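You operate a simulated robot arm through the tools that you are given. There is no shell and no other tool.

The job below is to be done with a simulated robot arm. You get a single attempt, and the scene is never put back.

Task
Latch the bag into its ring, then strain the orange jug through it.
Fine: both latches on, steel bucket underneath, jug back where it stood. Set down upright: blue-rimmed bag, orange jug.

The check looks at the end state, three seconds after you hand in, the way a careful person would. Anything else that was tipped, shoved, dropped, spilled or broken makes it a failure.

Robot
A 7-joint arm with a two-finger gripper, fixed in place. Base frame: the origin is on the floor under the middle of its stand, x ahead of it, y to its left, z up; the work surface is at about z = 840. Units: mm, degrees, N and s.
With the tool pointing down near the work surface it reaches from about 320 to 760 mm from the base axis. Its first joint turns from -166.0 to 166.0 degrees. Payload 1.71 kg.
The tool frame sits at the grasp point between the pads (the TCP): z along the fingers, y along the line on which they close. The tips reach 20 mm beyond it. The gripper opens to 96 mm; its body begins 113 mm behind the TCP.
Orientation is that of the tool frame in the base frame, as [roll, pitch, yaw] about the fixed x, y, z axes, in that order (R = Rz(yaw) Ry(pitch) Rx(roll)). With the fingers straight down and closing along the base's y, the tool's x points along the base's -x, its y along +y and its z along -z.

Tools
- The arm moves only by the tool apply_moves. Its argument "increments" is a list of rows, each an object of numbers (a shift or turn left out is 0, a gripper value left out holds the last): "tx", "ty", "tz": the shift along the tool's x, y, z in mm; "ax", "ay", "az": the turn, a rotation vector about the tool's x, y, z in degrees; "jaw": the gripper command, from -1 (shut) to 1 (fully open), values between in proportion. In form: [{"tx": .., "ty": .., "tz": .., "ax": .., "ay": .., "az": .., "jaw": ..}, ...]. A call has 1 to 20 rows; each row is the pose to reach, as a shift and turn from the pose commanded when the call began, along the tool's axes at that moment. A row lasts 0.2 s, in which the tool goes at most 50 mm and 8.6 degrees; a call with a longer step from one row to the next is refused whole, and so is a gripper value outside its range. Where a pose cannot be reached the arm comes as near as it can. A force on the tool above 40 N (or 10 N above the force at the start of the call, whichever is more), or a blocked arm, ends the call early, and 0.2 s more pass. The fingers move at their own pace (about 153 mm/s each) and stop on an object; they squeeze with about 33 N. The grip force told is the motor's: it shows also when the fingers shut on nothing. Time passes only in rows, and 0.2 s behind the last, so rows that repeat a pose let the fingers close. The reply holds the time, the measured pose of the TCP, the force on the tool along the base axes, the opening and the grip force, in the units named above and with some noise, with the torque about the TCP (base axes, N m) and any sound that the robot's microphone picked up.
- Cameras (640 x 400 px; columns grow to the right, rows downward): "scene" is fixed at [219.2, -499.7, 1585.7]; the picture's right is [0.93, -0.36, 0.00], its down [-0.28, -0.72, -0.64] and it looks along [0.23, 0.59, -0.77] (base axes); focal length 368 px, centre (320, 200). "wrist" rides on the gripper at [66, 14, -145] in the tool frame; the picture's right is [-0.21, 0.98, 0.00], its down [-0.88, -0.18, -0.45] and it looks along [-0.44, -0.09, 0.90] (tool axes); focal length 275 px, centre (320, 200). There is no depth. A picture from a camera that has moved, and an enlarged one, comes with that camera's place and axes in the base frame and with its lens.
- grab_frame(camera): a new picture of that camera. The clock stands still meanwhile.
- lift_body(by): moves the trunk up (or, below 0, down) by that many mm; the arm rides with it, the base frame stays. It gives what a move gives, with no picture.
- enlarge(camera, box): a new picture of the part [left, top, right, bottom] of that camera's present view, enlarged. The clock stands still meanwhile.
- job_done(): hands the job in; it is judged then, once.

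Places have to be worked out from the pictures, the camera data and where the tool is seen. Open the gripper and draw the arm clear of the work before you hand the job in, unless the task says otherwise.

The tools are called after ">>>" as name(argument=value, ...) on one line, values as JSON. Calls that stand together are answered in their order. apply_moves: Moves the arm, as the interface text tells. Its arguments: {"type":"object","properties":{"increments":{"type":"array","items":{"type":"object","properties":{"tx":{"type":"number"},"ty":{"type":"number"},"tz":{"type":"number"},"ax":{"type":"number"},"ay":{"type":"number"},"az":{"type":"number"},"jaw":{"type":"number"}}}}},"required":["increments"]} The other tools are called the same way: lift_body (by) moves the trunk up or down; grab_frame (camera) takes a picture; enlarge (camera, box) takes an enlarged picture of a part of a camera's view; job_done () hands the job in.

At the start:

```text
clock: 0.0
eef_pos: [493.5, -39.6, 1163.0]
ee_rot: [180.0, -0.2, -180.0]
ft_force: [0.1, 0.4, 0.2]
ft_torque: [-0.01, 0.03, 0.01]
finger_gap: 96.2
grasp_force: 0.0
trunk travel left (down, up): [-175.0, 211.0]
```

scene: 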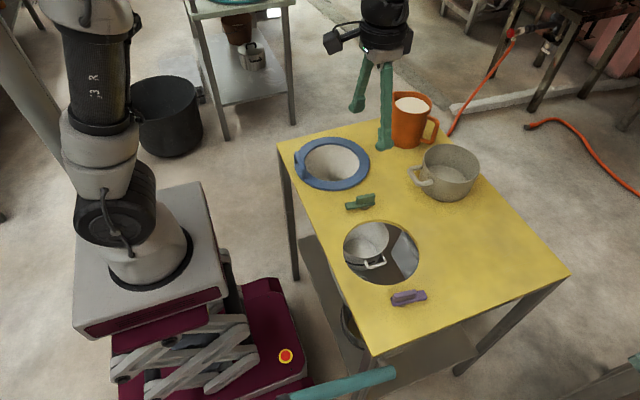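
wrist: 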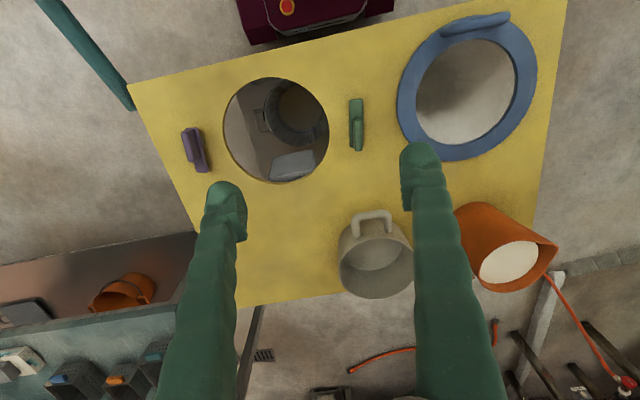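

I see a yellow table with a hole (the ring), a blue-rimmed bag, a green and a purple latch, an orange jug, and a grey pot on the table, plus a bucket below the hole. I'll look closer before moving.

>>> enlarge(camera="scene", box=[270, 120, 430, 220])

>>> enlarge(camera="scene", box=[320, 200, 480, 300])

>>> enlarge(camera="scene", box=[360, 80, 520, 180])

>>> enlarge(camera="wrist", box=[160, 60, 400, 210])

>>> enlarge(camera="wrist", box=[380, 0, 580, 125])

```text
4.00 times, centred on (350, 170) of scene
camera zoom: at [219.2, -499.7, 1585.7], right [0.93, -0.36, 0.0], down [-0.28, -0.72, -0.64], along [0.23, 0.59, -0.77], focal length 1471 px, centre (200, 320)
```

zoom: 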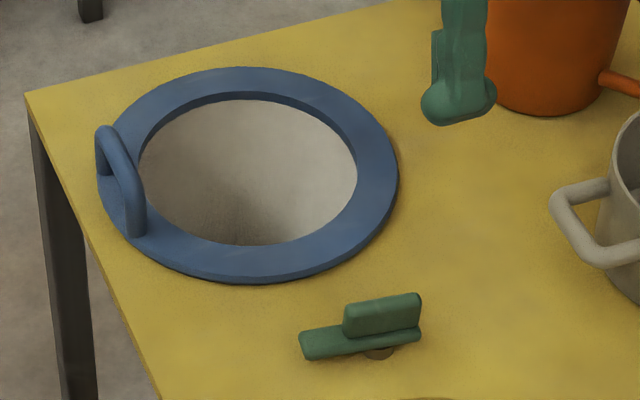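

```text
4.00 times, centred on (400, 250) of scene
camera zoom: at [219.2, -499.7, 1585.7], right [0.93, -0.36, 0.0], down [-0.28, -0.72, -0.64], along [0.23, 0.59, -0.77], focal length 1471 px, centre (0, 0)
```

zoom: 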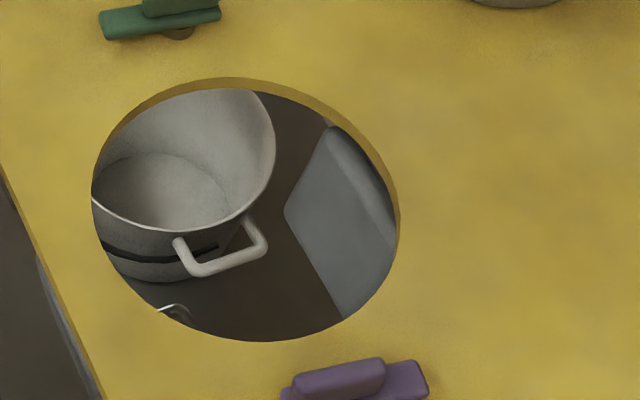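

```text
4.00 times, centred on (440, 130) of scene
camera zoom: at [219.2, -499.7, 1585.7], right [0.93, -0.36, 0.0], down [-0.28, -0.72, -0.64], along [0.23, 0.59, -0.77], focal length 1471 px, centre (-160, 480)
```

zoom: 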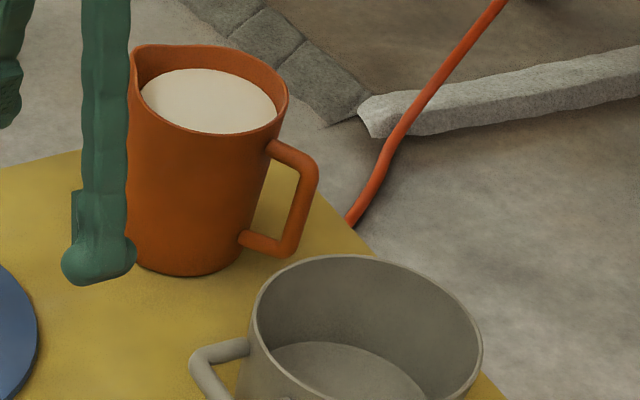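

```text
2.67 times, centred on (280, 135) of wrist
camera zoom: at [427.4, -25.8, 1309.2], right [0.21, 0.98, 0.0], down [0.88, -0.18, 0.44], along [0.43, -0.09, -0.9], focal length 734 px, centre (427, 373)
```

zoom: 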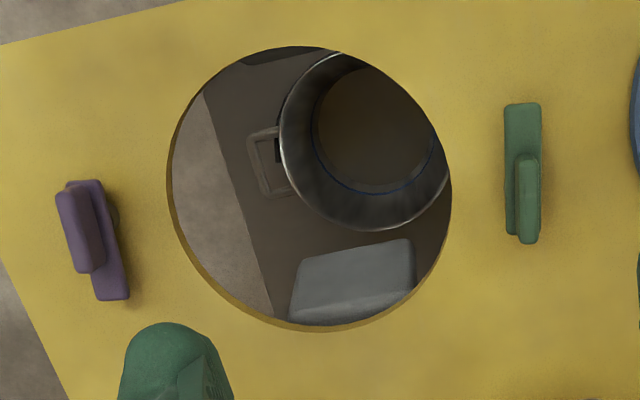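

```text
3.20 times, centred on (480, 62) of wrist
camera zoom: at [427.4, -25.8, 1309.2], right [0.21, 0.98, 0.0], down [0.88, -0.18, 0.44], along [0.43, -0.09, -0.9], focal length 881 px, centre (-192, 640)
```

zoom: 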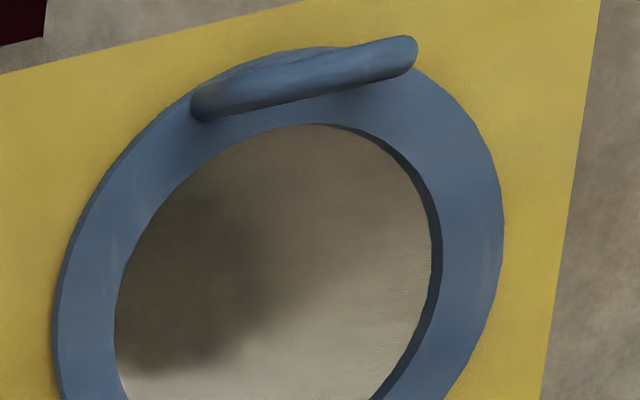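

The hole is at about (515, -121) and about 180 mm across. The bag rim is near (522, 190) and lies at about table height. I'll move above the hole to see the bucket, latches and ring more closely.

>>> apply_moves(increments=[{"tx": 10, "ty": -17, "tz": 30}, {"tx": 20, "ty": -34, "tz": 60}, {"tx": 30, "ty": -51, "tz": 90}, {"tx": 40, "ty": -68, "tz": 120}, {"tx": 53, "ty": -85, "tz": 160}, {"tx": 53, "ty": -85, "tz": 160}])

>>> grab_frame(camera="wrist")

>>> grab_frame(camera="scene")

```text
clock: 1.4
eef_pos: [423.5, -124.9, 1008.4]
ee_rot: [180.0, 0.8, -180.0]
ft_force: [0.6, 0.2, -0.1]
ft_torque: [-0.04, 0.01, -0.03]
finger_gap: 95.8
grasp_force: 0.0
trunk travel left (down, up): [-175.0, 211.0]
```

```text
taken
camera wrist: at [354.4, -111.7, 1153.8], right [0.21, 0.98, 0.0], down [0.87, -0.18, 0.46], along [0.45, -0.09, -0.89], focal length 275 px, centre (320, 200)
```

wrist: 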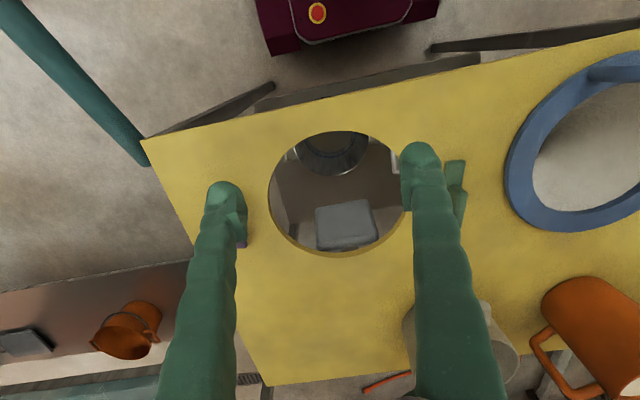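

```text
taken
```

scene: 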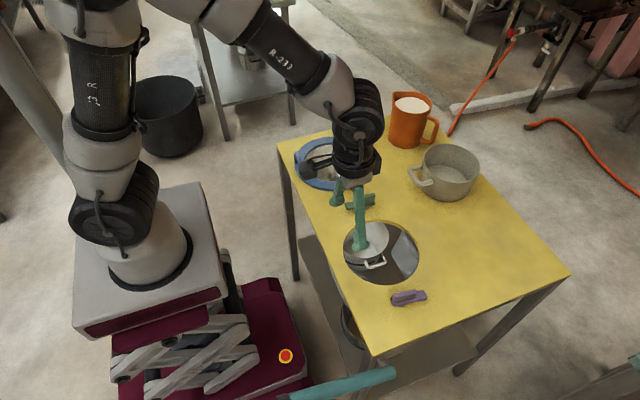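

The wrist view now shows a dark steel bucket low under the hole. The pale pot that the scene camera sees through the hole looks like a second container further back. I'll enlarge both views and check whether the arm has settled.

>>> enlarge(camera="wrist", box=[250, 120, 410, 220])

>>> enlarge(camera="wrist", box=[80, 260, 240, 360])

>>> enlarge(camera="scene", box=[300, 240, 460, 340])

>>> apply_moves(increments=[{"tx": 0}])

```text
4.00 times, centred on (330, 170) of wrist
camera zoom: at [354.4, -111.7, 1153.8], right [0.21, 0.98, 0.0], down [0.87, -0.18, 0.46], along [0.45, -0.09, -0.89], focal length 1101 px, centre (280, 320)
```

zoom: 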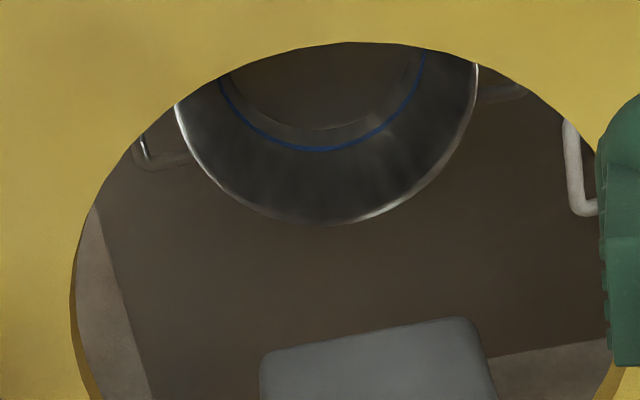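

```text
4.00 times, centred on (160, 310) of wrist
camera zoom: at [354.4, -111.7, 1153.8], right [0.21, 0.98, 0.0], down [0.87, -0.18, 0.46], along [0.45, -0.09, -0.89], focal length 1101 px, centre (960, -240)
```

zoom: 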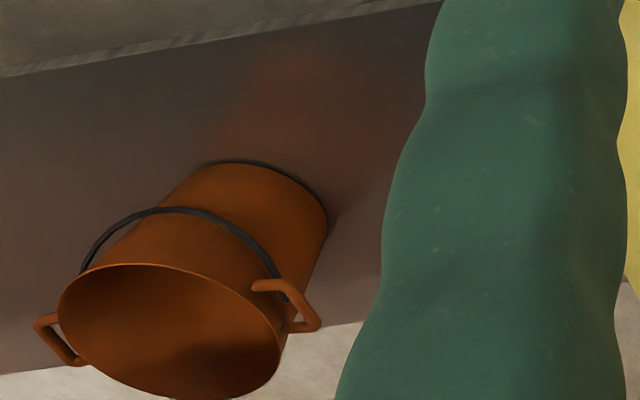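

```text
4.00 times, centred on (380, 290) of scene
camera zoom: at [219.2, -499.7, 1585.7], right [0.93, -0.36, 0.0], down [-0.28, -0.72, -0.64], along [0.23, 0.59, -0.77], focal length 1471 px, centre (80, -160)
```

zoom: 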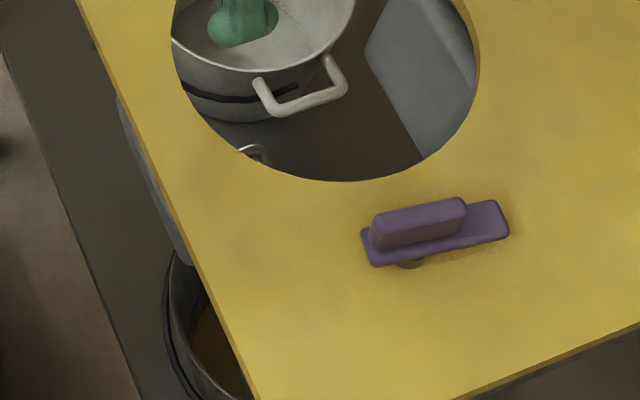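

```text
clock: 1.8
eef_pos: [422.9, -124.6, 1006.8]
ee_rot: [-179.9, 0.8, 180.0]
ft_force: [-0.3, 0.5, 0.1]
ft_torque: [0.02, -0.01, 0.02]
finger_gap: 96.1
grasp_force: 0.0
trunk travel left (down, up): [-175.0, 211.0]
```

The steel bucket sits low at about (536, -120), roughly under the hole. Refined, the hole centre is about (522, -120) with R 90, and the bag rim about (522, 187) with R 108. Next I'll look at the bag from close up.

>>> apply_moves(increments=[{"ty": 40, "tz": -20}, {"ty": 80, "tz": -40}, {"ty": 120, "tz": -40}, {"ty": 160, "tz": -40}, {"ty": 200, "tz": -40}, {"ty": 240, "tz": -40}, {"ty": 280, "tz": -40}, {"ty": 320, "tz": -40}, {"ty": 320, "tz": -40}])

>>> grab_frame(camera="wrist")

```text
clock: 3.8
eef_pos: [425.1, 194.8, 1047.7]
ee_rot: [179.9, 0.8, -179.9]
ft_force: [0.3, 0.0, 0.3]
ft_torque: [-0.01, -0.04, -0.01]
finger_gap: 96.1
grasp_force: 0.0
trunk travel left (down, up): [-175.0, 211.0]
```

```text
taken
camera wrist: at [357.4, 207.2, 1193.6], right [0.21, 0.98, 0.0], down [0.87, -0.18, 0.46], along [0.45, -0.09, -0.89], focal length 275 px, centre (320, 200)
```

wrist: 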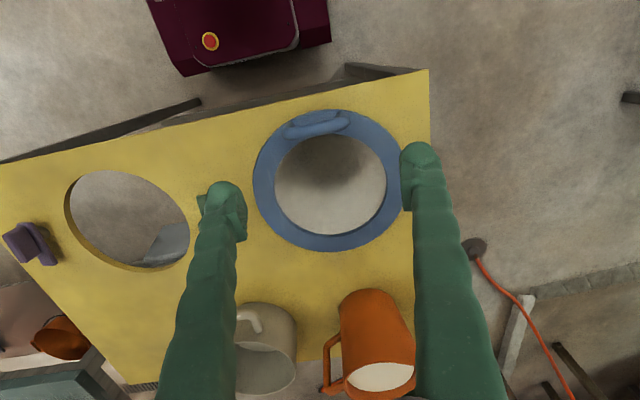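

The rim appears in the middle of the view with the handle on the robot side. I'll enlarge the bag, the jug handle and the green latch.

>>> enlarge(camera="wrist", box=[240, 95, 416, 260])

>>> enlarge(camera="wrist", box=[300, 270, 460, 400])

>>> enlarge(camera="wrist", box=[0, 190, 160, 290])

```text
2.42 times, centred on (328, 178) of wrist
camera zoom: at [357.4, 207.2, 1193.6], right [0.21, 0.98, 0.0], down [0.87, -0.18, 0.46], along [0.45, -0.09, -0.89], focal length 667 px, centre (301, 254)
```

zoom: 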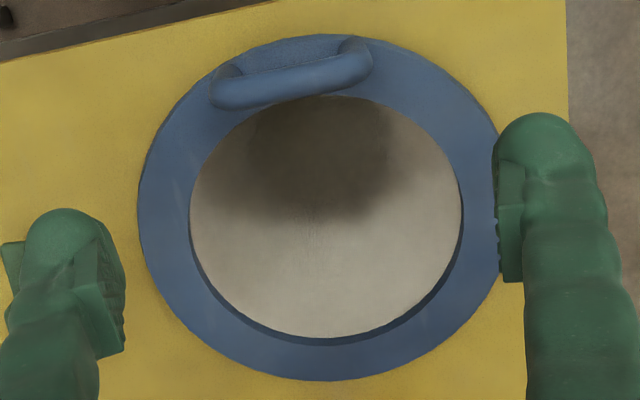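

```text
3.08 times, centred on (380, 335) of wrist
camera zoom: at [357.4, 207.2, 1193.6], right [0.21, 0.98, 0.0], down [0.87, -0.18, 0.46], along [0.45, -0.09, -0.89], focal length 847 px, centre (135, -215)
```

zoom: 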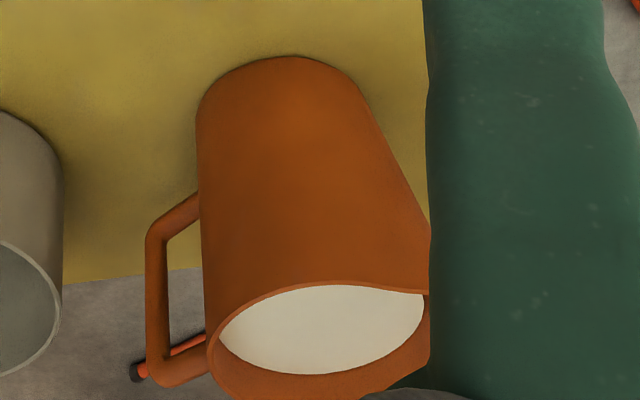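

```text
4.00 times, centred on (80, 240) of wrist
camera zoom: at [357.4, 207.2, 1193.6], right [0.21, 0.98, 0.0], down [0.87, -0.18, 0.46], along [0.45, -0.09, -0.89], focal length 1101 px, centre (1280, 40)
```

zoom: 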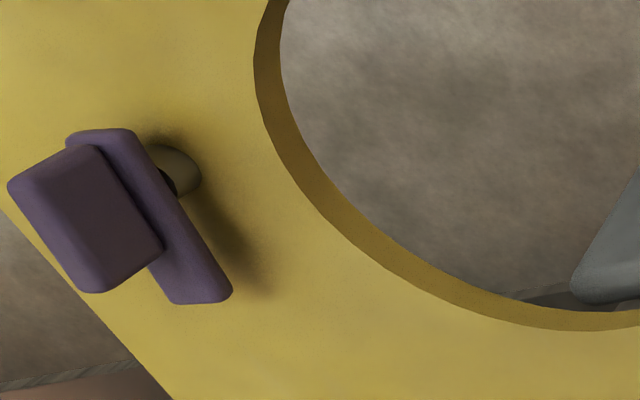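

The handle arch runs along y, at about x 423, y 152–228 and top z about 890. I plan to straddle its two posts with the fingers closing along y. I'll descend partway and check the alignment in both cameras.

>>> apply_moves(increments=[{"ty": -2, "tz": 30}, {"ty": -5, "tz": 60}, {"ty": -5, "tz": 90}, {"ty": -5, "tz": 115}, {"ty": -5, "tz": 115}])

>>> grab_frame(camera="wrist")

>>> enlarge(camera="scene", box=[260, 110, 420, 210])

```text
clock: 5.0
eef_pos: [425.6, 191.8, 933.9]
ee_rot: [179.9, 0.7, 180.0]
ft_force: [-0.3, 0.3, 0.2]
ft_torque: [0.02, -0.01, -0.01]
finger_gap: 96.2
grasp_force: 0.2
trunk travel left (down, up): [-175.0, 211.0]
```

```text
taken
camera wrist: at [357.5, 203.4, 1077.8], right [0.21, 0.98, 0.0], down [0.87, -0.18, 0.46], along [0.45, -0.09, -0.89], focal length 275 px, centre (320, 200)
```

wrist: 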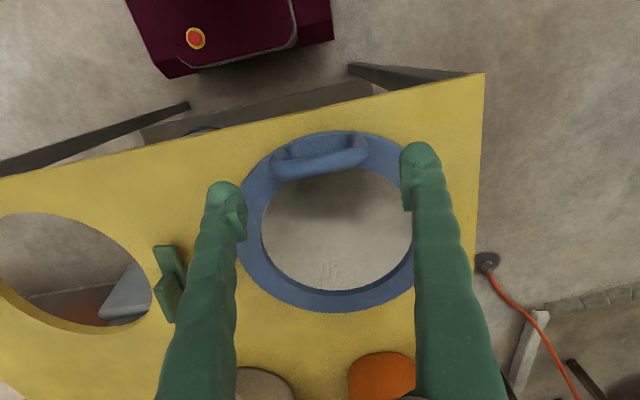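

```text
4.00 times, centred on (340, 160) of scene
camera zoom: at [219.2, -499.7, 1585.7], right [0.93, -0.36, 0.0], down [-0.28, -0.72, -0.64], along [0.23, 0.59, -0.77], focal length 1471 px, centre (240, 360)
```

zoom: 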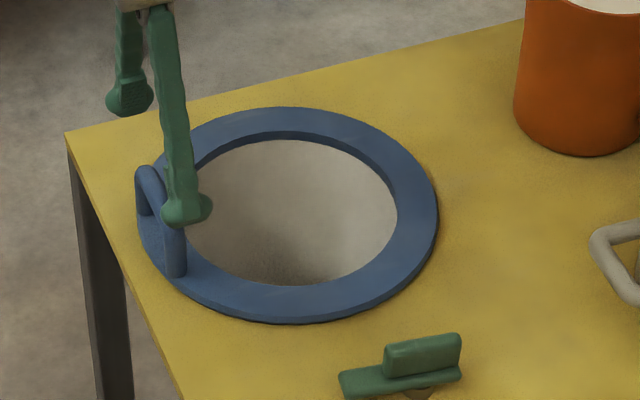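

>>> enlarge(camera="wrist", box=[220, 110, 440, 250])

```text
2.86 times, centred on (330, 180) of wrist
camera zoom: at [357.5, 203.4, 1077.8], right [0.21, 0.98, 0.0], down [0.87, -0.18, 0.46], along [0.45, -0.09, -0.89], focal length 786 px, centre (291, 257)
```

zoom: 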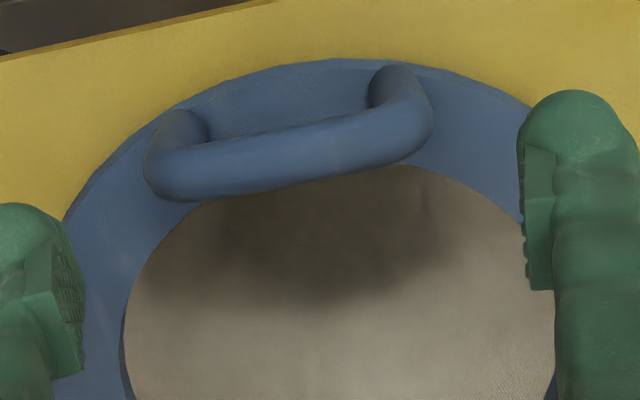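

The handle centre is at about (422.5, 190) and the tool is at (425.6, 191.8). I'll descend around the posts to about z 876, nudging into alignment on the way.

>>> apply_moves(increments=[{"tx": 3, "ty": -2, "tz": 15}, {"tx": 3, "ty": -2, "tz": 30}, {"tx": 3, "ty": -2, "tz": 45}, {"tx": 3, "ty": -2, "tz": 57}, {"tx": 3, "ty": -2, "tz": 57}])

>>> enlarge(camera="wrist", box=[220, 110, 440, 250])

>>> enlarge(camera="scene", box=[260, 110, 420, 210])

```text
clock: 6.2
eef_pos: [424.6, 190.0, 878.8]
ee_rot: [180.0, 0.7, -180.0]
ft_force: [1.2, 0.2, -0.5]
ft_torque: [-0.02, 0.01, -0.01]
finger_gap: 95.9
grasp_force: 0.1
trunk travel left (down, up): [-175.0, 211.0]
```

```text
2.86 times, centred on (330, 180) of wrist
camera zoom: at [357.5, 202.3, 1022.8], right [0.21, 0.98, 0.0], down [0.87, -0.19, 0.46], along [0.45, -0.09, -0.89], focal length 786 px, centre (291, 257)
```

zoom: 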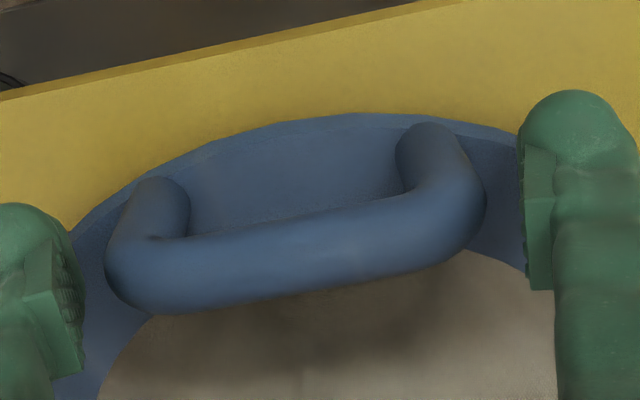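

```text
4.00 times, centred on (340, 160) of scene
camera zoom: at [219.2, -499.7, 1585.7], right [0.93, -0.36, 0.0], down [-0.28, -0.72, -0.64], along [0.23, 0.59, -0.77], focal length 1471 px, centre (240, 360)
```

zoom: 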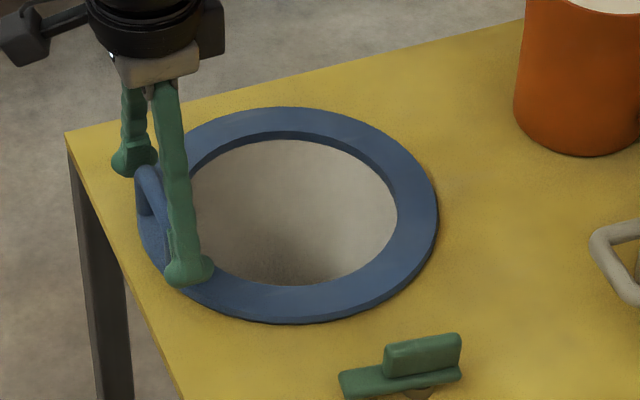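

The fingers straddle the posts with clearance on both sides. I'll lower 4 mm more and close on the handle.

>>> apply_moves(increments=[{"tx": 2, "tz": 4, "jaw": 1}, {"tx": 2, "tz": 4, "jaw": 0.5}, {"tx": 2, "tz": 4, "jaw": 0}, {"tx": 2, "tz": 4, "jaw": -1}, {"tx": 2, "tz": 4, "jaw": -1}, {"tx": 2, "tz": 4, "jaw": -1}])

>>> enlarge(camera="wrist", box=[220, 110, 440, 250])

>>> enlarge(camera="scene", box=[260, 110, 420, 210])

```text
clock: 7.6
eef_pos: [424.4, 189.8, 874.1]
ee_rot: [179.9, 0.9, -180.0]
ft_force: [4.3, 1.3, 11.2]
ft_torque: [0.0, -0.02, 0.01]
finger_gap: 87.0
grasp_force: 33.2
trunk travel left (down, up): [-175.0, 211.0]
```

```text
2.86 times, centred on (330, 180) of wrist
camera zoom: at [355.3, 202.4, 1019.1], right [0.21, 0.98, 0.0], down [0.87, -0.19, 0.46], along [0.45, -0.09, -0.89], focal length 786 px, centre (291, 257)
```

zoom: 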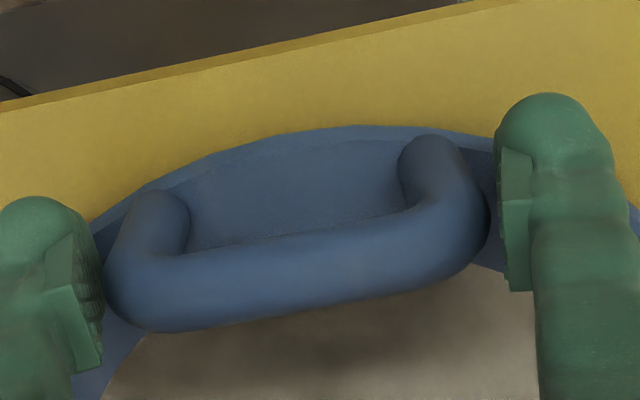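

```text
4.00 times, centred on (340, 160) of scene
camera zoom: at [219.2, -499.7, 1585.7], right [0.93, -0.36, 0.0], down [-0.28, -0.72, -0.64], along [0.23, 0.59, -0.77], focal length 1471 px, centre (240, 360)
```

zoom: 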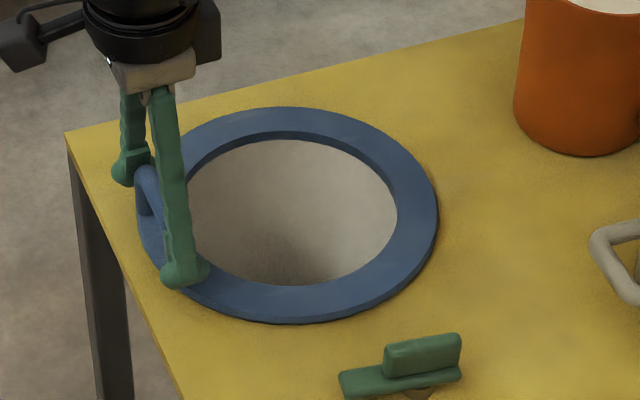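

The gap stopped at 87 mm with 11 N upward force, but I estimate the handle at about 76 mm, so the tips are probably pressing on the rim. I'll reopen, rise 7 mm and close again.

>>> apply_moves(increments=[{"jaw": 1}, {"jaw": 1}, {"tx": 0, "tz": -4, "jaw": 1}, {"tx": 0, "tz": -7, "jaw": 1}, {"tx": 0, "tz": -7, "jaw": -1}, {"tx": 0, "tz": -7, "jaw": -1}, {"tx": 0, "tz": -7, "jaw": -1}])

>>> enlarge(camera="wrist", box=[220, 110, 440, 250])

```text
clock: 9.2
eef_pos: [422.7, 190.4, 880.4]
ee_rot: [180.0, 0.8, 179.9]
ft_force: [-0.8, -0.9, 0.2]
ft_torque: [-0.1, -0.04, -0.02]
finger_gap: 83.4
grasp_force: 32.9
trunk travel left (down, up): [-175.0, 211.0]
```

```text
2.86 times, centred on (330, 180) of wrist
camera zoom: at [354.1, 202.6, 1025.7], right [0.21, 0.98, 0.0], down [0.87, -0.19, 0.46], along [0.45, -0.09, -0.89], focal length 786 px, centre (291, 257)
```

zoom: 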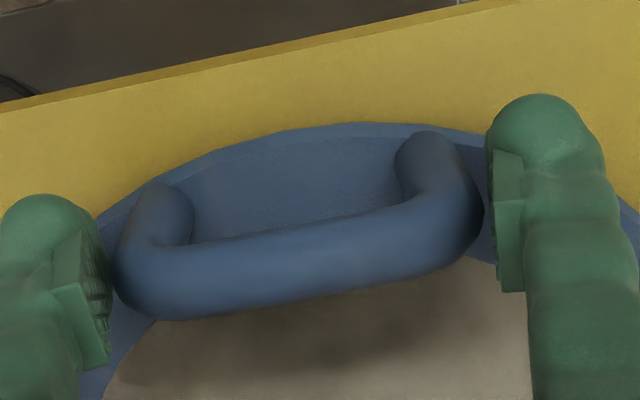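

It now holds at a gap of 83.4 mm with 33 N and no vertical load. I'll lift a little to test the grip and see how the bag hangs.

>>> apply_moves(increments=[{"tz": -3}, {"tz": -6}, {"tz": -9}, {"tz": -12}, {"tz": -12}])

>>> enlarge(camera="scene", box=[260, 110, 420, 210])

>>> enlarge(camera="wrist", box=[200, 90, 440, 330])

```text
clock: 10.4
eef_pos: [421.6, 190.1, 891.9]
ee_rot: [180.0, 0.8, -179.9]
ft_force: [-0.3, 0.0, -1.6]
ft_torque: [0.0, 0.16, -0.01]
finger_gap: 83.5
grasp_force: 33.1
trunk travel left (down, up): [-175.0, 211.0]
```

```text
4.00 times, centred on (340, 160) of scene
camera zoom: at [219.2, -499.7, 1585.7], right [0.93, -0.36, 0.0], down [-0.28, -0.72, -0.64], along [0.23, 0.59, -0.77], focal length 1471 px, centre (240, 360)
```

zoom: 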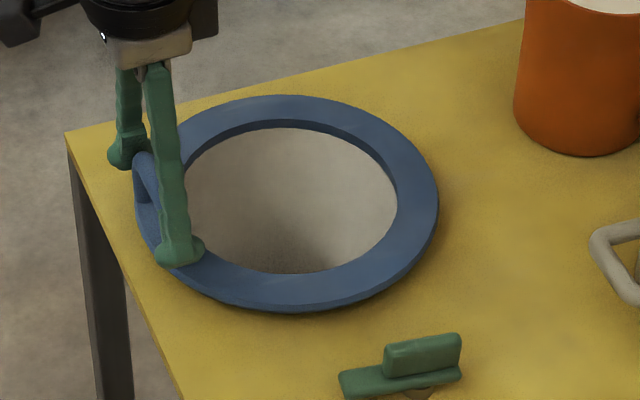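

```text
1.67 times, centred on (320, 210) of wrist
camera zoom: at [353.5, 202.6, 1038.1], right [0.21, 0.98, 0.0], down [0.87, -0.19, 0.46], along [0.45, -0.09, -0.89], focal length 459 px, centre (320, 183)
```

zoom: 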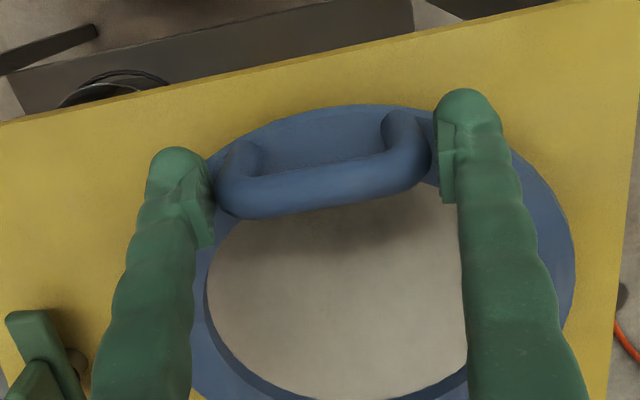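

The bag lifts level: about 1.6 N with 0.16 N·m at the wrist, and no visible tilt. I'll lift further to see how deep the bag hangs.

>>> apply_moves(increments=[{"tz": -12}, {"tz": -24}, {"tz": -36}, {"tz": -48}, {"tz": -60}, {"tz": -72}, {"tz": -80}, {"tz": -80}])

>>> enlarge(camera="scene", box=[260, 90, 420, 190])

>>> grab_frame(camera="wrist")

```text
clock: 12.2
eef_pos: [420.8, 190.3, 972.1]
ee_rot: [-179.9, 0.8, 180.0]
ft_force: [-0.8, -0.7, -2.7]
ft_torque: [0.03, 0.18, -0.02]
finger_gap: 83.2
grasp_force: 33.1
trunk travel left (down, up): [-175.0, 211.0]
```

```text
4.00 times, centred on (340, 140) of scene
camera zoom: at [219.2, -499.7, 1585.7], right [0.93, -0.36, 0.0], down [-0.28, -0.72, -0.64], along [0.23, 0.59, -0.77], focal length 1471 px, centre (240, 440)
```

zoom: 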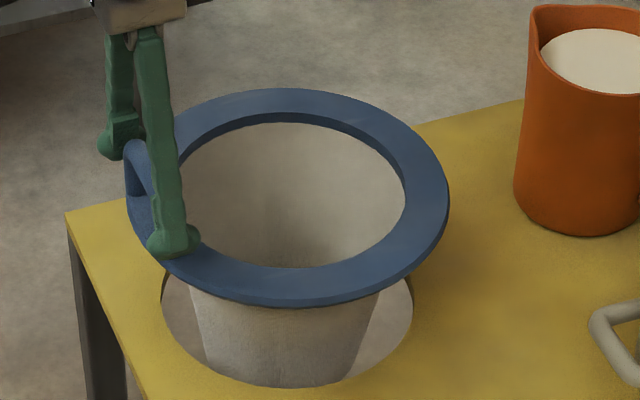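

```text
taken
camera wrist: at [352.4, 203.0, 1117.9], right [0.21, 0.98, 0.0], down [0.87, -0.18, 0.46], along [0.45, -0.09, -0.89], focal length 275 px, centre (320, 200)
```

wrist: 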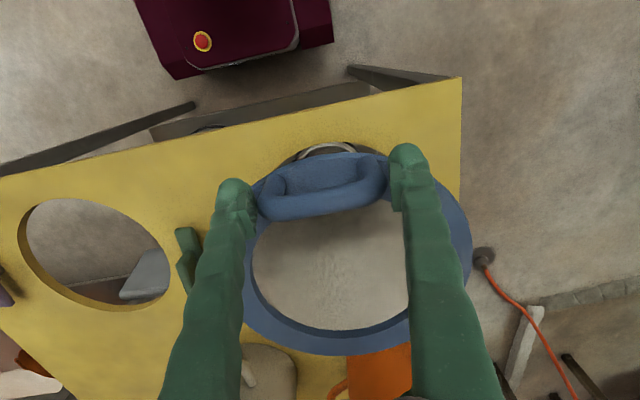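

The bag is tapered and hangs through a parking hole that has no latches. The latched ring is therefore the empty hole at y ≈ -120. I'll keep lifting until the bottom clears the table.

>>> apply_moves(increments=[{"tz": -15}, {"tz": -30}, {"tz": -45}, {"tz": -60}, {"tz": -75}, {"tz": -90}, {"tz": -100}, {"tz": -100}])

>>> enlarge(camera="scene", box=[240, 70, 440, 195])

```text
clock: 14.0
eef_pos: [420.8, 189.1, 1072.7]
ee_rot: [-180.0, 0.8, 179.9]
ft_force: [-0.2, 0.1, -1.9]
ft_torque: [-0.02, 0.22, 0.0]
finger_gap: 83.3
grasp_force: 33.0
trunk travel left (down, up): [-175.0, 211.0]
```

```text
3.20 times, centred on (340, 132) of scene
camera zoom: at [219.2, -499.7, 1585.7], right [0.93, -0.36, 0.0], down [-0.28, -0.72, -0.64], along [0.23, 0.59, -0.77], focal length 1177 px, centre (256, 416)
```

zoom: 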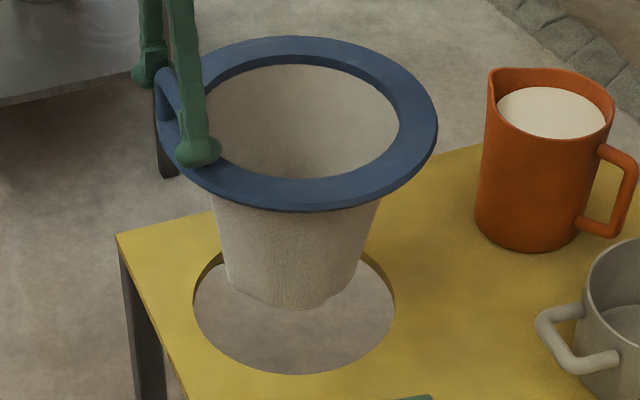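

The bag's bottom is at about z 889, so it is clear of the table, and the bag is about 155 mm deep. I'll raise it another 35 mm to clear the green latch, then carry it slowly 307 mm towards -y.

>>> apply_moves(increments=[{"tz": -18}, {"tz": -35}, {"ty": -15, "tz": -35}, {"ty": -35, "tz": -35}, {"ty": -55, "tz": -35}, {"ty": -75, "tz": -35}, {"ty": -95, "tz": -35}, {"ty": -115, "tz": -35}, {"ty": -135, "tz": -35}, {"ty": -155, "tz": -35}, {"ty": -175, "tz": -35}, {"ty": -195, "tz": -35}, {"ty": -215, "tz": -35}, {"ty": -235, "tz": -35}, {"ty": -255, "tz": -35}, {"ty": -275, "tz": -35}, {"ty": -292, "tz": -35}, {"ty": -306, "tz": -35}, {"ty": -306, "tz": -35}])

>>> grab_frame(camera="scene")

>>> grab_frame(camera="wrist")

```text
clock: 18.0
eef_pos: [419.3, -117.0, 1107.5]
ee_rot: [179.9, 0.9, 180.0]
ft_force: [-0.4, 1.3, -1.6]
ft_torque: [0.0, 0.18, -0.02]
finger_gap: 82.9
grasp_force: 32.7
trunk travel left (down, up): [-175.0, 211.0]
```

```text
taken
```

scene: 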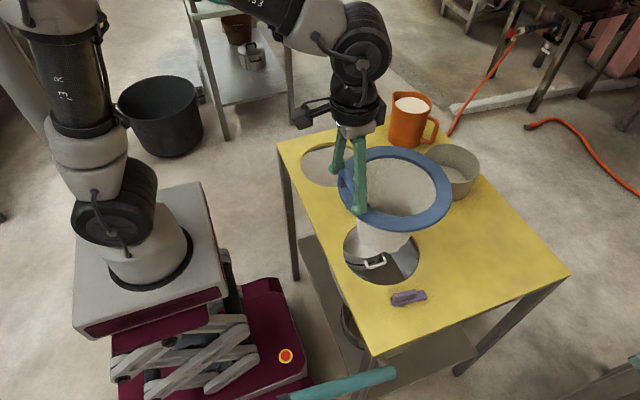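

```text
taken
camera wrist: at [351.2, -104.5, 1252.3], right [0.21, 0.98, 0.0], down [0.87, -0.18, 0.46], along [0.45, -0.09, -0.89], focal length 275 px, centre (320, 200)
```

wrist: 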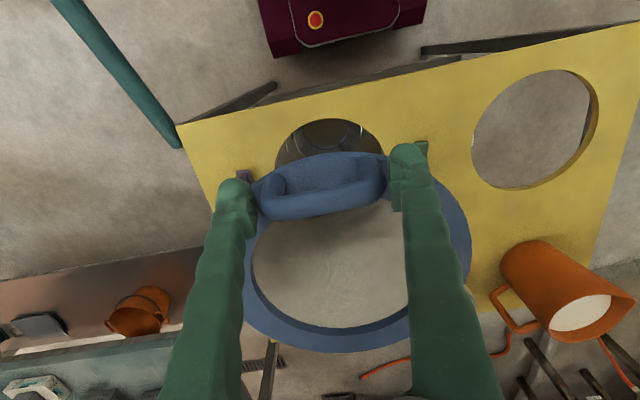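

The bag is now above the ring hole. x reads 419.3 and I want 423.4. I'll correct that and lower until the bag bottom is just above the hole, then check.

>>> apply_moves(increments=[{"tx": -2, "tz": 15}, {"tx": -4, "tz": 30}, {"tx": -4, "tz": 45}, {"tx": -4, "tz": 55}, {"tx": -4, "tz": 55}])

>>> enlarge(camera="scene", box=[300, 140, 500, 305])

```text
clock: 19.2
eef_pos: [423.4, -117.5, 1053.4]
ee_rot: [-180.0, 0.8, -180.0]
ft_force: [0.3, -0.5, -1.4]
ft_torque: [0.0, 0.18, 0.01]
finger_gap: 82.9
grasp_force: 32.8
trunk travel left (down, up): [-175.0, 211.0]
```

```text
2.42 times, centred on (400, 222) of scene
camera zoom: at [219.2, -499.7, 1585.7], right [0.93, -0.36, 0.0], down [-0.28, -0.72, -0.64], along [0.23, 0.59, -0.77], focal length 892 px, centre (126, 146)
```

zoom: 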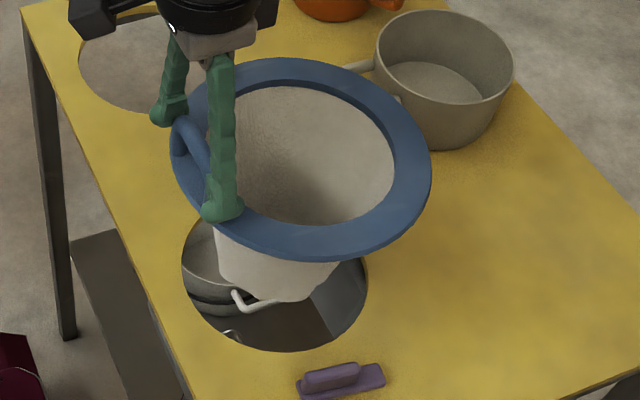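

The estimated rim centre is about (520–525, -115±5), which agrees with the hole centre. I'll lower the bag through the hole, watching the forces.

>>> apply_moves(increments=[{"tz": 15}, {"tz": 30}, {"tz": 45}, {"tz": 60}, {"tz": 75}, {"tz": 90}, {"tz": 105}, {"tz": 120}, {"tz": 120}])

>>> enlarge(camera="scene", box=[300, 170, 500, 320])

>>> grab_frame(camera="wrist")

```text
clock: 21.2
eef_pos: [422.9, -116.7, 933.5]
ee_rot: [179.9, 0.8, 179.9]
ft_force: [1.5, -0.2, -1.3]
ft_torque: [-0.01, 0.17, -0.02]
finger_gap: 82.8
grasp_force: 33.1
trunk travel left (down, up): [-175.0, 211.0]
```

```text
2.67 times, centred on (400, 245) of scene
camera zoom: at [219.2, -499.7, 1585.7], right [0.93, -0.36, 0.0], down [-0.28, -0.72, -0.64], along [0.23, 0.59, -0.77], focal length 981 px, centre (107, 80)
```

zoom: 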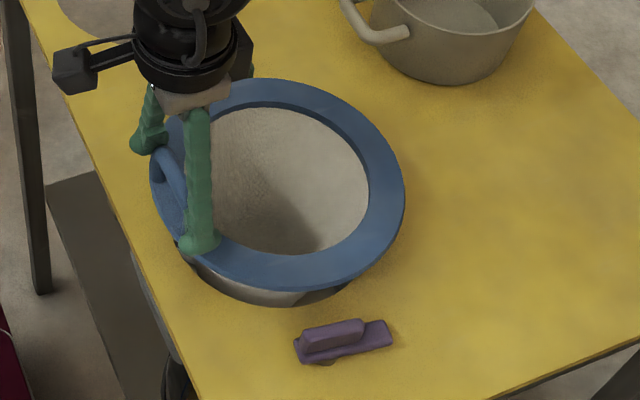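

```text
taken
camera wrist: at [355.2, -104.0, 1078.8], right [0.21, 0.98, 0.0], down [0.87, -0.18, 0.46], along [0.45, -0.09, -0.89], focal length 275 px, centre (320, 200)
```

wrist: 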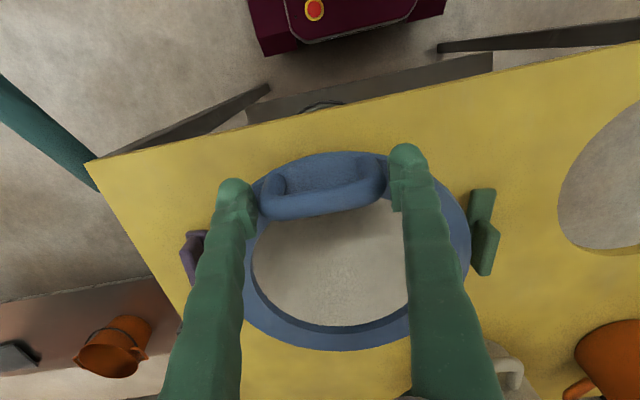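

The bag is going cleanly into the hole. I'll lower the last 53 mm and let the rim land on the table.

>>> apply_moves(increments=[{"tz": 12}, {"tz": 24}, {"tz": 36}, {"tz": 44}, {"tz": 48}, {"tz": 50}, {"tz": 52}, {"tz": 54}, {"tz": 54}])

>>> enlarge(camera="scene", box=[300, 170, 500, 320])

```text
clock: 23.1
eef_pos: [413.0, -117.2, 887.8]
ee_rot: [-179.8, 2.1, 179.9]
ft_force: [0.0, -0.4, -1.8]
ft_torque: [0.0, 0.12, -0.03]
finger_gap: 82.6
grasp_force: 33.0
trunk travel left (down, up): [-175.0, 211.0]
stopped in row 9: the force on the tool passed its limit at 42 N (the readings are from after the stop); the commanded pose is now the measured one
```

```text
2.67 times, centred on (400, 245) of scene
camera zoom: at [219.2, -499.7, 1585.7], right [0.93, -0.36, 0.0], down [-0.28, -0.72, -0.64], along [0.23, 0.59, -0.77], focal length 981 px, centre (107, 80)
```

zoom: 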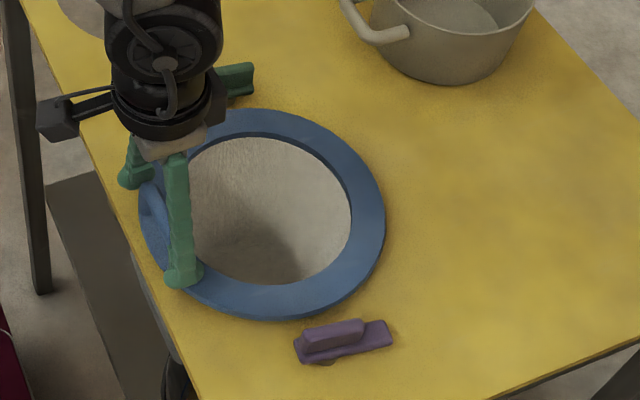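

The force limit stopped the move at z 887.8, and the tool was pushed back in x to 413. The rim looks about 8 mm off towards the robot. I'll look closely before doing anything else.

>>> grab_frame(camera="wrist")

>>> enlarge(camera="scene", box=[325, 205, 425, 270])

```text
taken
camera wrist: at [341.7, -103.7, 1031.2], right [0.21, 0.98, 0.0], down [0.86, -0.18, 0.48], along [0.47, -0.09, -0.88], focal length 275 px, centre (320, 200)
```

wrist: 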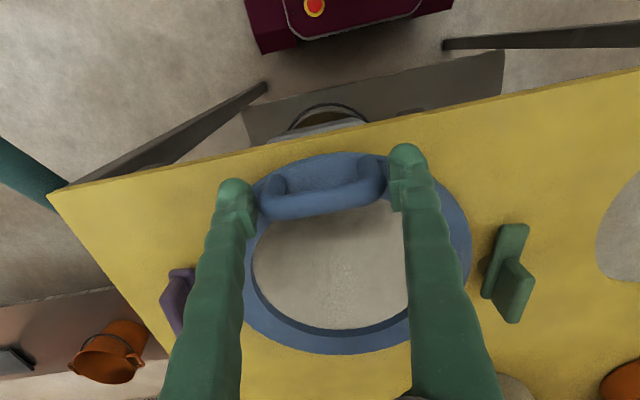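

```text
6.15 times, centred on (375, 238) of scene
camera zoom: at [219.2, -499.7, 1585.7], right [0.93, -0.36, 0.0], down [-0.28, -0.72, -0.64], along [0.23, 0.59, -0.77], focal length 2264 px, centre (-18, -31)
```

zoom: 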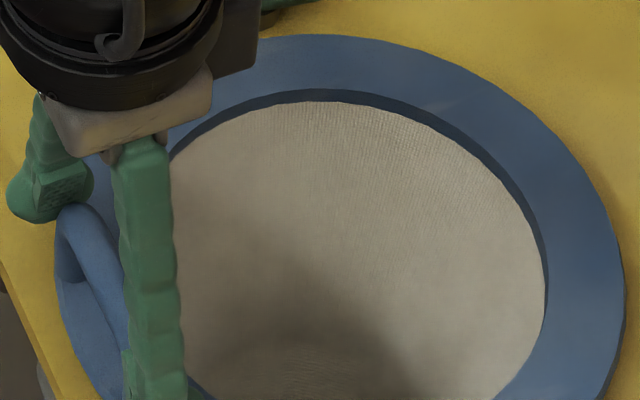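

The bag hasn't slipped in the fingers, but the tool now reads pitch 2.1° and x 413. I'll raise it 14 mm, restore the pitch, move back to x ≈ 423 and re-check before lowering again.

>>> apply_moves(increments=[{"tz": -7}, {"tz": -14}, {"tx": -4, "tz": -14, "ay": 0.7}, {"tx": -9.5, "tz": -14, "ay": 1.3}, {"tx": -9.5, "tz": -14, "ay": 1.3}])

>>> enlarge(camera="scene", box=[300, 170, 500, 320])

>>> grab_frame(camera="wrist")

```text
clock: 24.2
eef_pos: [423.3, -116.6, 900.4]
ee_rot: [-180.0, 0.7, -180.0]
ft_force: [0.0, 0.2, -2.1]
ft_torque: [-0.02, 0.16, 0.02]
finger_gap: 82.6
grasp_force: 33.1
trunk travel left (down, up): [-175.0, 211.0]
```

```text
2.67 times, centred on (400, 245) of scene
camera zoom: at [219.2, -499.7, 1585.7], right [0.93, -0.36, 0.0], down [-0.28, -0.72, -0.64], along [0.23, 0.59, -0.77], focal length 981 px, centre (107, 80)
```

zoom: 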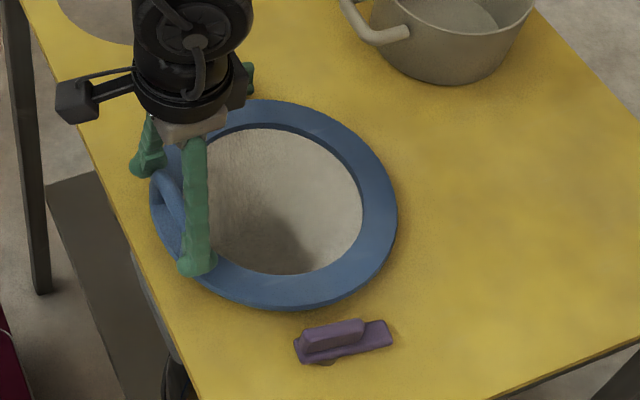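

```text
taken
camera wrist: at [355.9, -104.0, 1045.6], right [0.21, 0.98, 0.0], down [0.87, -0.18, 0.46], along [0.45, -0.09, -0.89], focal length 275 px, centre (320, 200)
```

wrist: 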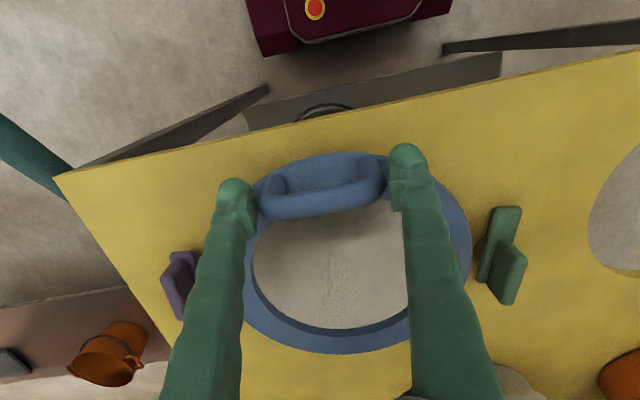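

Tracking is accurate again: x is back at 423.3. I'll compare the handle's seat between the fingers with how it looked when first gripped, to see whether the bag slipped or tilted.

>>> enlarge(camera="wrist", box=[220, 110, 440, 250])

>>> enlarge(camera="scene", box=[330, 250, 430, 320])

```text
2.86 times, centred on (330, 180) of wrist
camera zoom: at [355.9, -104.0, 1045.6], right [0.21, 0.98, 0.0], down [0.87, -0.18, 0.46], along [0.45, -0.09, -0.89], focal length 786 px, centre (291, 257)
```

zoom: 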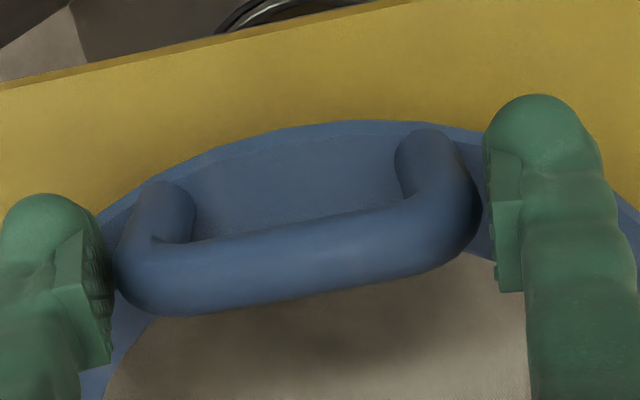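

```text
5.71 times, centred on (380, 285) of scene
camera zoom: at [219.2, -499.7, 1585.7], right [0.93, -0.36, 0.0], down [-0.28, -0.72, -0.64], along [0.23, 0.59, -0.77], focal length 2102 px, centre (-23, -286)
```

zoom: 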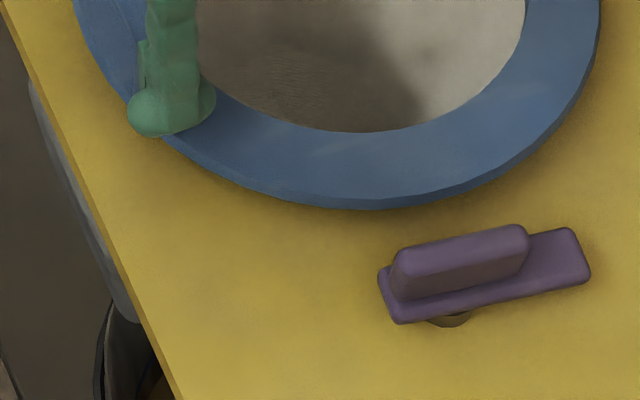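

The handle hasn't moved in the fingers, so the rim should seat at TCP z ≈ 880. The estimated bag centre is (523, -116.6) against the hole at (522.5, -120). I'll shift 3 mm in y and come down gently in small steps.

>>> apply_moves(increments=[{"ty": -3, "tz": 2}, {"ty": -3, "tz": 5}, {"ty": -3, "tz": 8}, {"ty": -3, "tz": 10}, {"ty": -3, "tz": 10}])

```text
clock: 25.4
eef_pos: [424.0, -121.4, 890.9]
ee_rot: [-179.9, 0.7, -180.0]
ft_force: [0.9, -0.2, -1.9]
ft_torque: [0.01, 0.19, -0.03]
finger_gap: 82.5
grasp_force: 33.2
trunk travel left (down, up): [-175.0, 211.0]
```

At z 890.9 there is still no contact. I'll continue in 2 mm steps.

>>> apply_moves(increments=[{"tz": 1}, {"tz": 2}, {"tz": 3}, {"tz": 3}])

>>> apply_moves(increments=[{"tz": 1}, {"tz": 2}, {"tz": 3}, {"tz": 3}])

```text
clock: 26.4
eef_pos: [423.2, -118.0, 888.4]
ee_rot: [-179.8, 0.6, -180.0]
ft_force: [-0.1, 0.7, -2.2]
ft_torque: [0.02, 0.18, 0.0]
finger_gap: 82.5
grasp_force: 32.9
trunk travel left (down, up): [-175.0, 211.0]
```

```text
clock: 27.4
eef_pos: [421.8, -118.9, 884.5]
ee_rot: [-179.8, 0.8, 180.0]
ft_force: [-0.6, 0.6, -0.8]
ft_torque: [0.08, -0.18, 0.09]
finger_gap: 82.3
grasp_force: 32.7
trunk travel left (down, up): [-175.0, 211.0]
```

At z 884.5 the torque about y flipped sign and the load dropped, so the rim is starting to rest on the table. I'll go down another 2 mm and look.

>>> apply_moves(increments=[{"tz": 1}, {"tz": 2}, {"tz": 2}])

>>> enlarge(camera="scene", box=[300, 170, 500, 320])

```text
clock: 28.2
eef_pos: [423.9, -119.7, 882.4]
ee_rot: [-179.9, 0.7, -179.9]
ft_force: [-0.5, 2.0, 1.7]
ft_torque: [0.03, -0.56, 0.36]
finger_gap: 82.3
grasp_force: 33.4
trunk travel left (down, up): [-175.0, 211.0]
```

```text
2.67 times, centred on (400, 245) of scene
camera zoom: at [219.2, -499.7, 1585.7], right [0.93, -0.36, 0.0], down [-0.28, -0.72, -0.64], along [0.23, 0.59, -0.77], focal length 981 px, centre (107, 80)
```

zoom: 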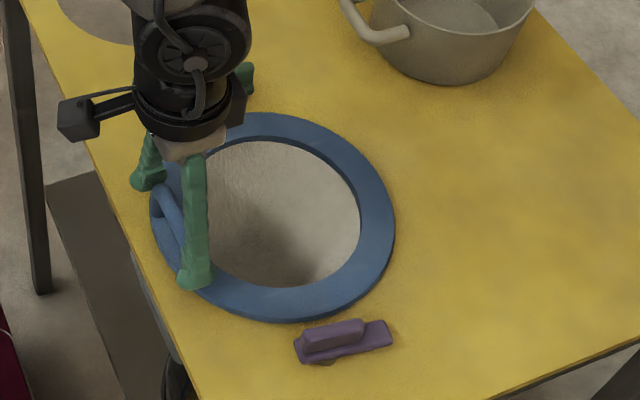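

The rim is essentially seated, with its centre at about (521, -122) on the hole. I'll go down the last 1.5 mm, then open the gripper and rise straight up.

>>> apply_moves(increments=[{"tz": 1}, {"tz": 1.5}, {"tz": 1.5, "jaw": -0.5}, {"tz": 1.5, "jaw": 0.5}, {"tz": 1.5, "jaw": 1}, {"tz": 1.5, "jaw": 1}])

>>> enlarge(camera="wrist", box=[220, 110, 440, 250])

```text
clock: 29.6
eef_pos: [425.0, -120.7, 881.8]
ee_rot: [-179.8, 0.7, 180.0]
ft_force: [0.5, -0.2, -0.5]
ft_torque: [-0.03, -0.01, 0.0]
finger_gap: 95.9
grasp_force: 0.0
trunk travel left (down, up): [-175.0, 211.0]
```

```text
2.86 times, centred on (330, 180) of wrist
camera zoom: at [356.6, -107.0, 1027.5], right [0.21, 0.98, 0.0], down [0.87, -0.18, 0.46], along [0.45, -0.09, -0.89], focal length 786 px, centre (291, 257)
```

zoom: 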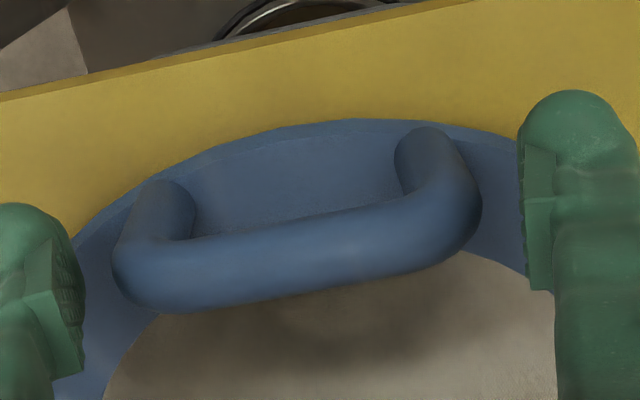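

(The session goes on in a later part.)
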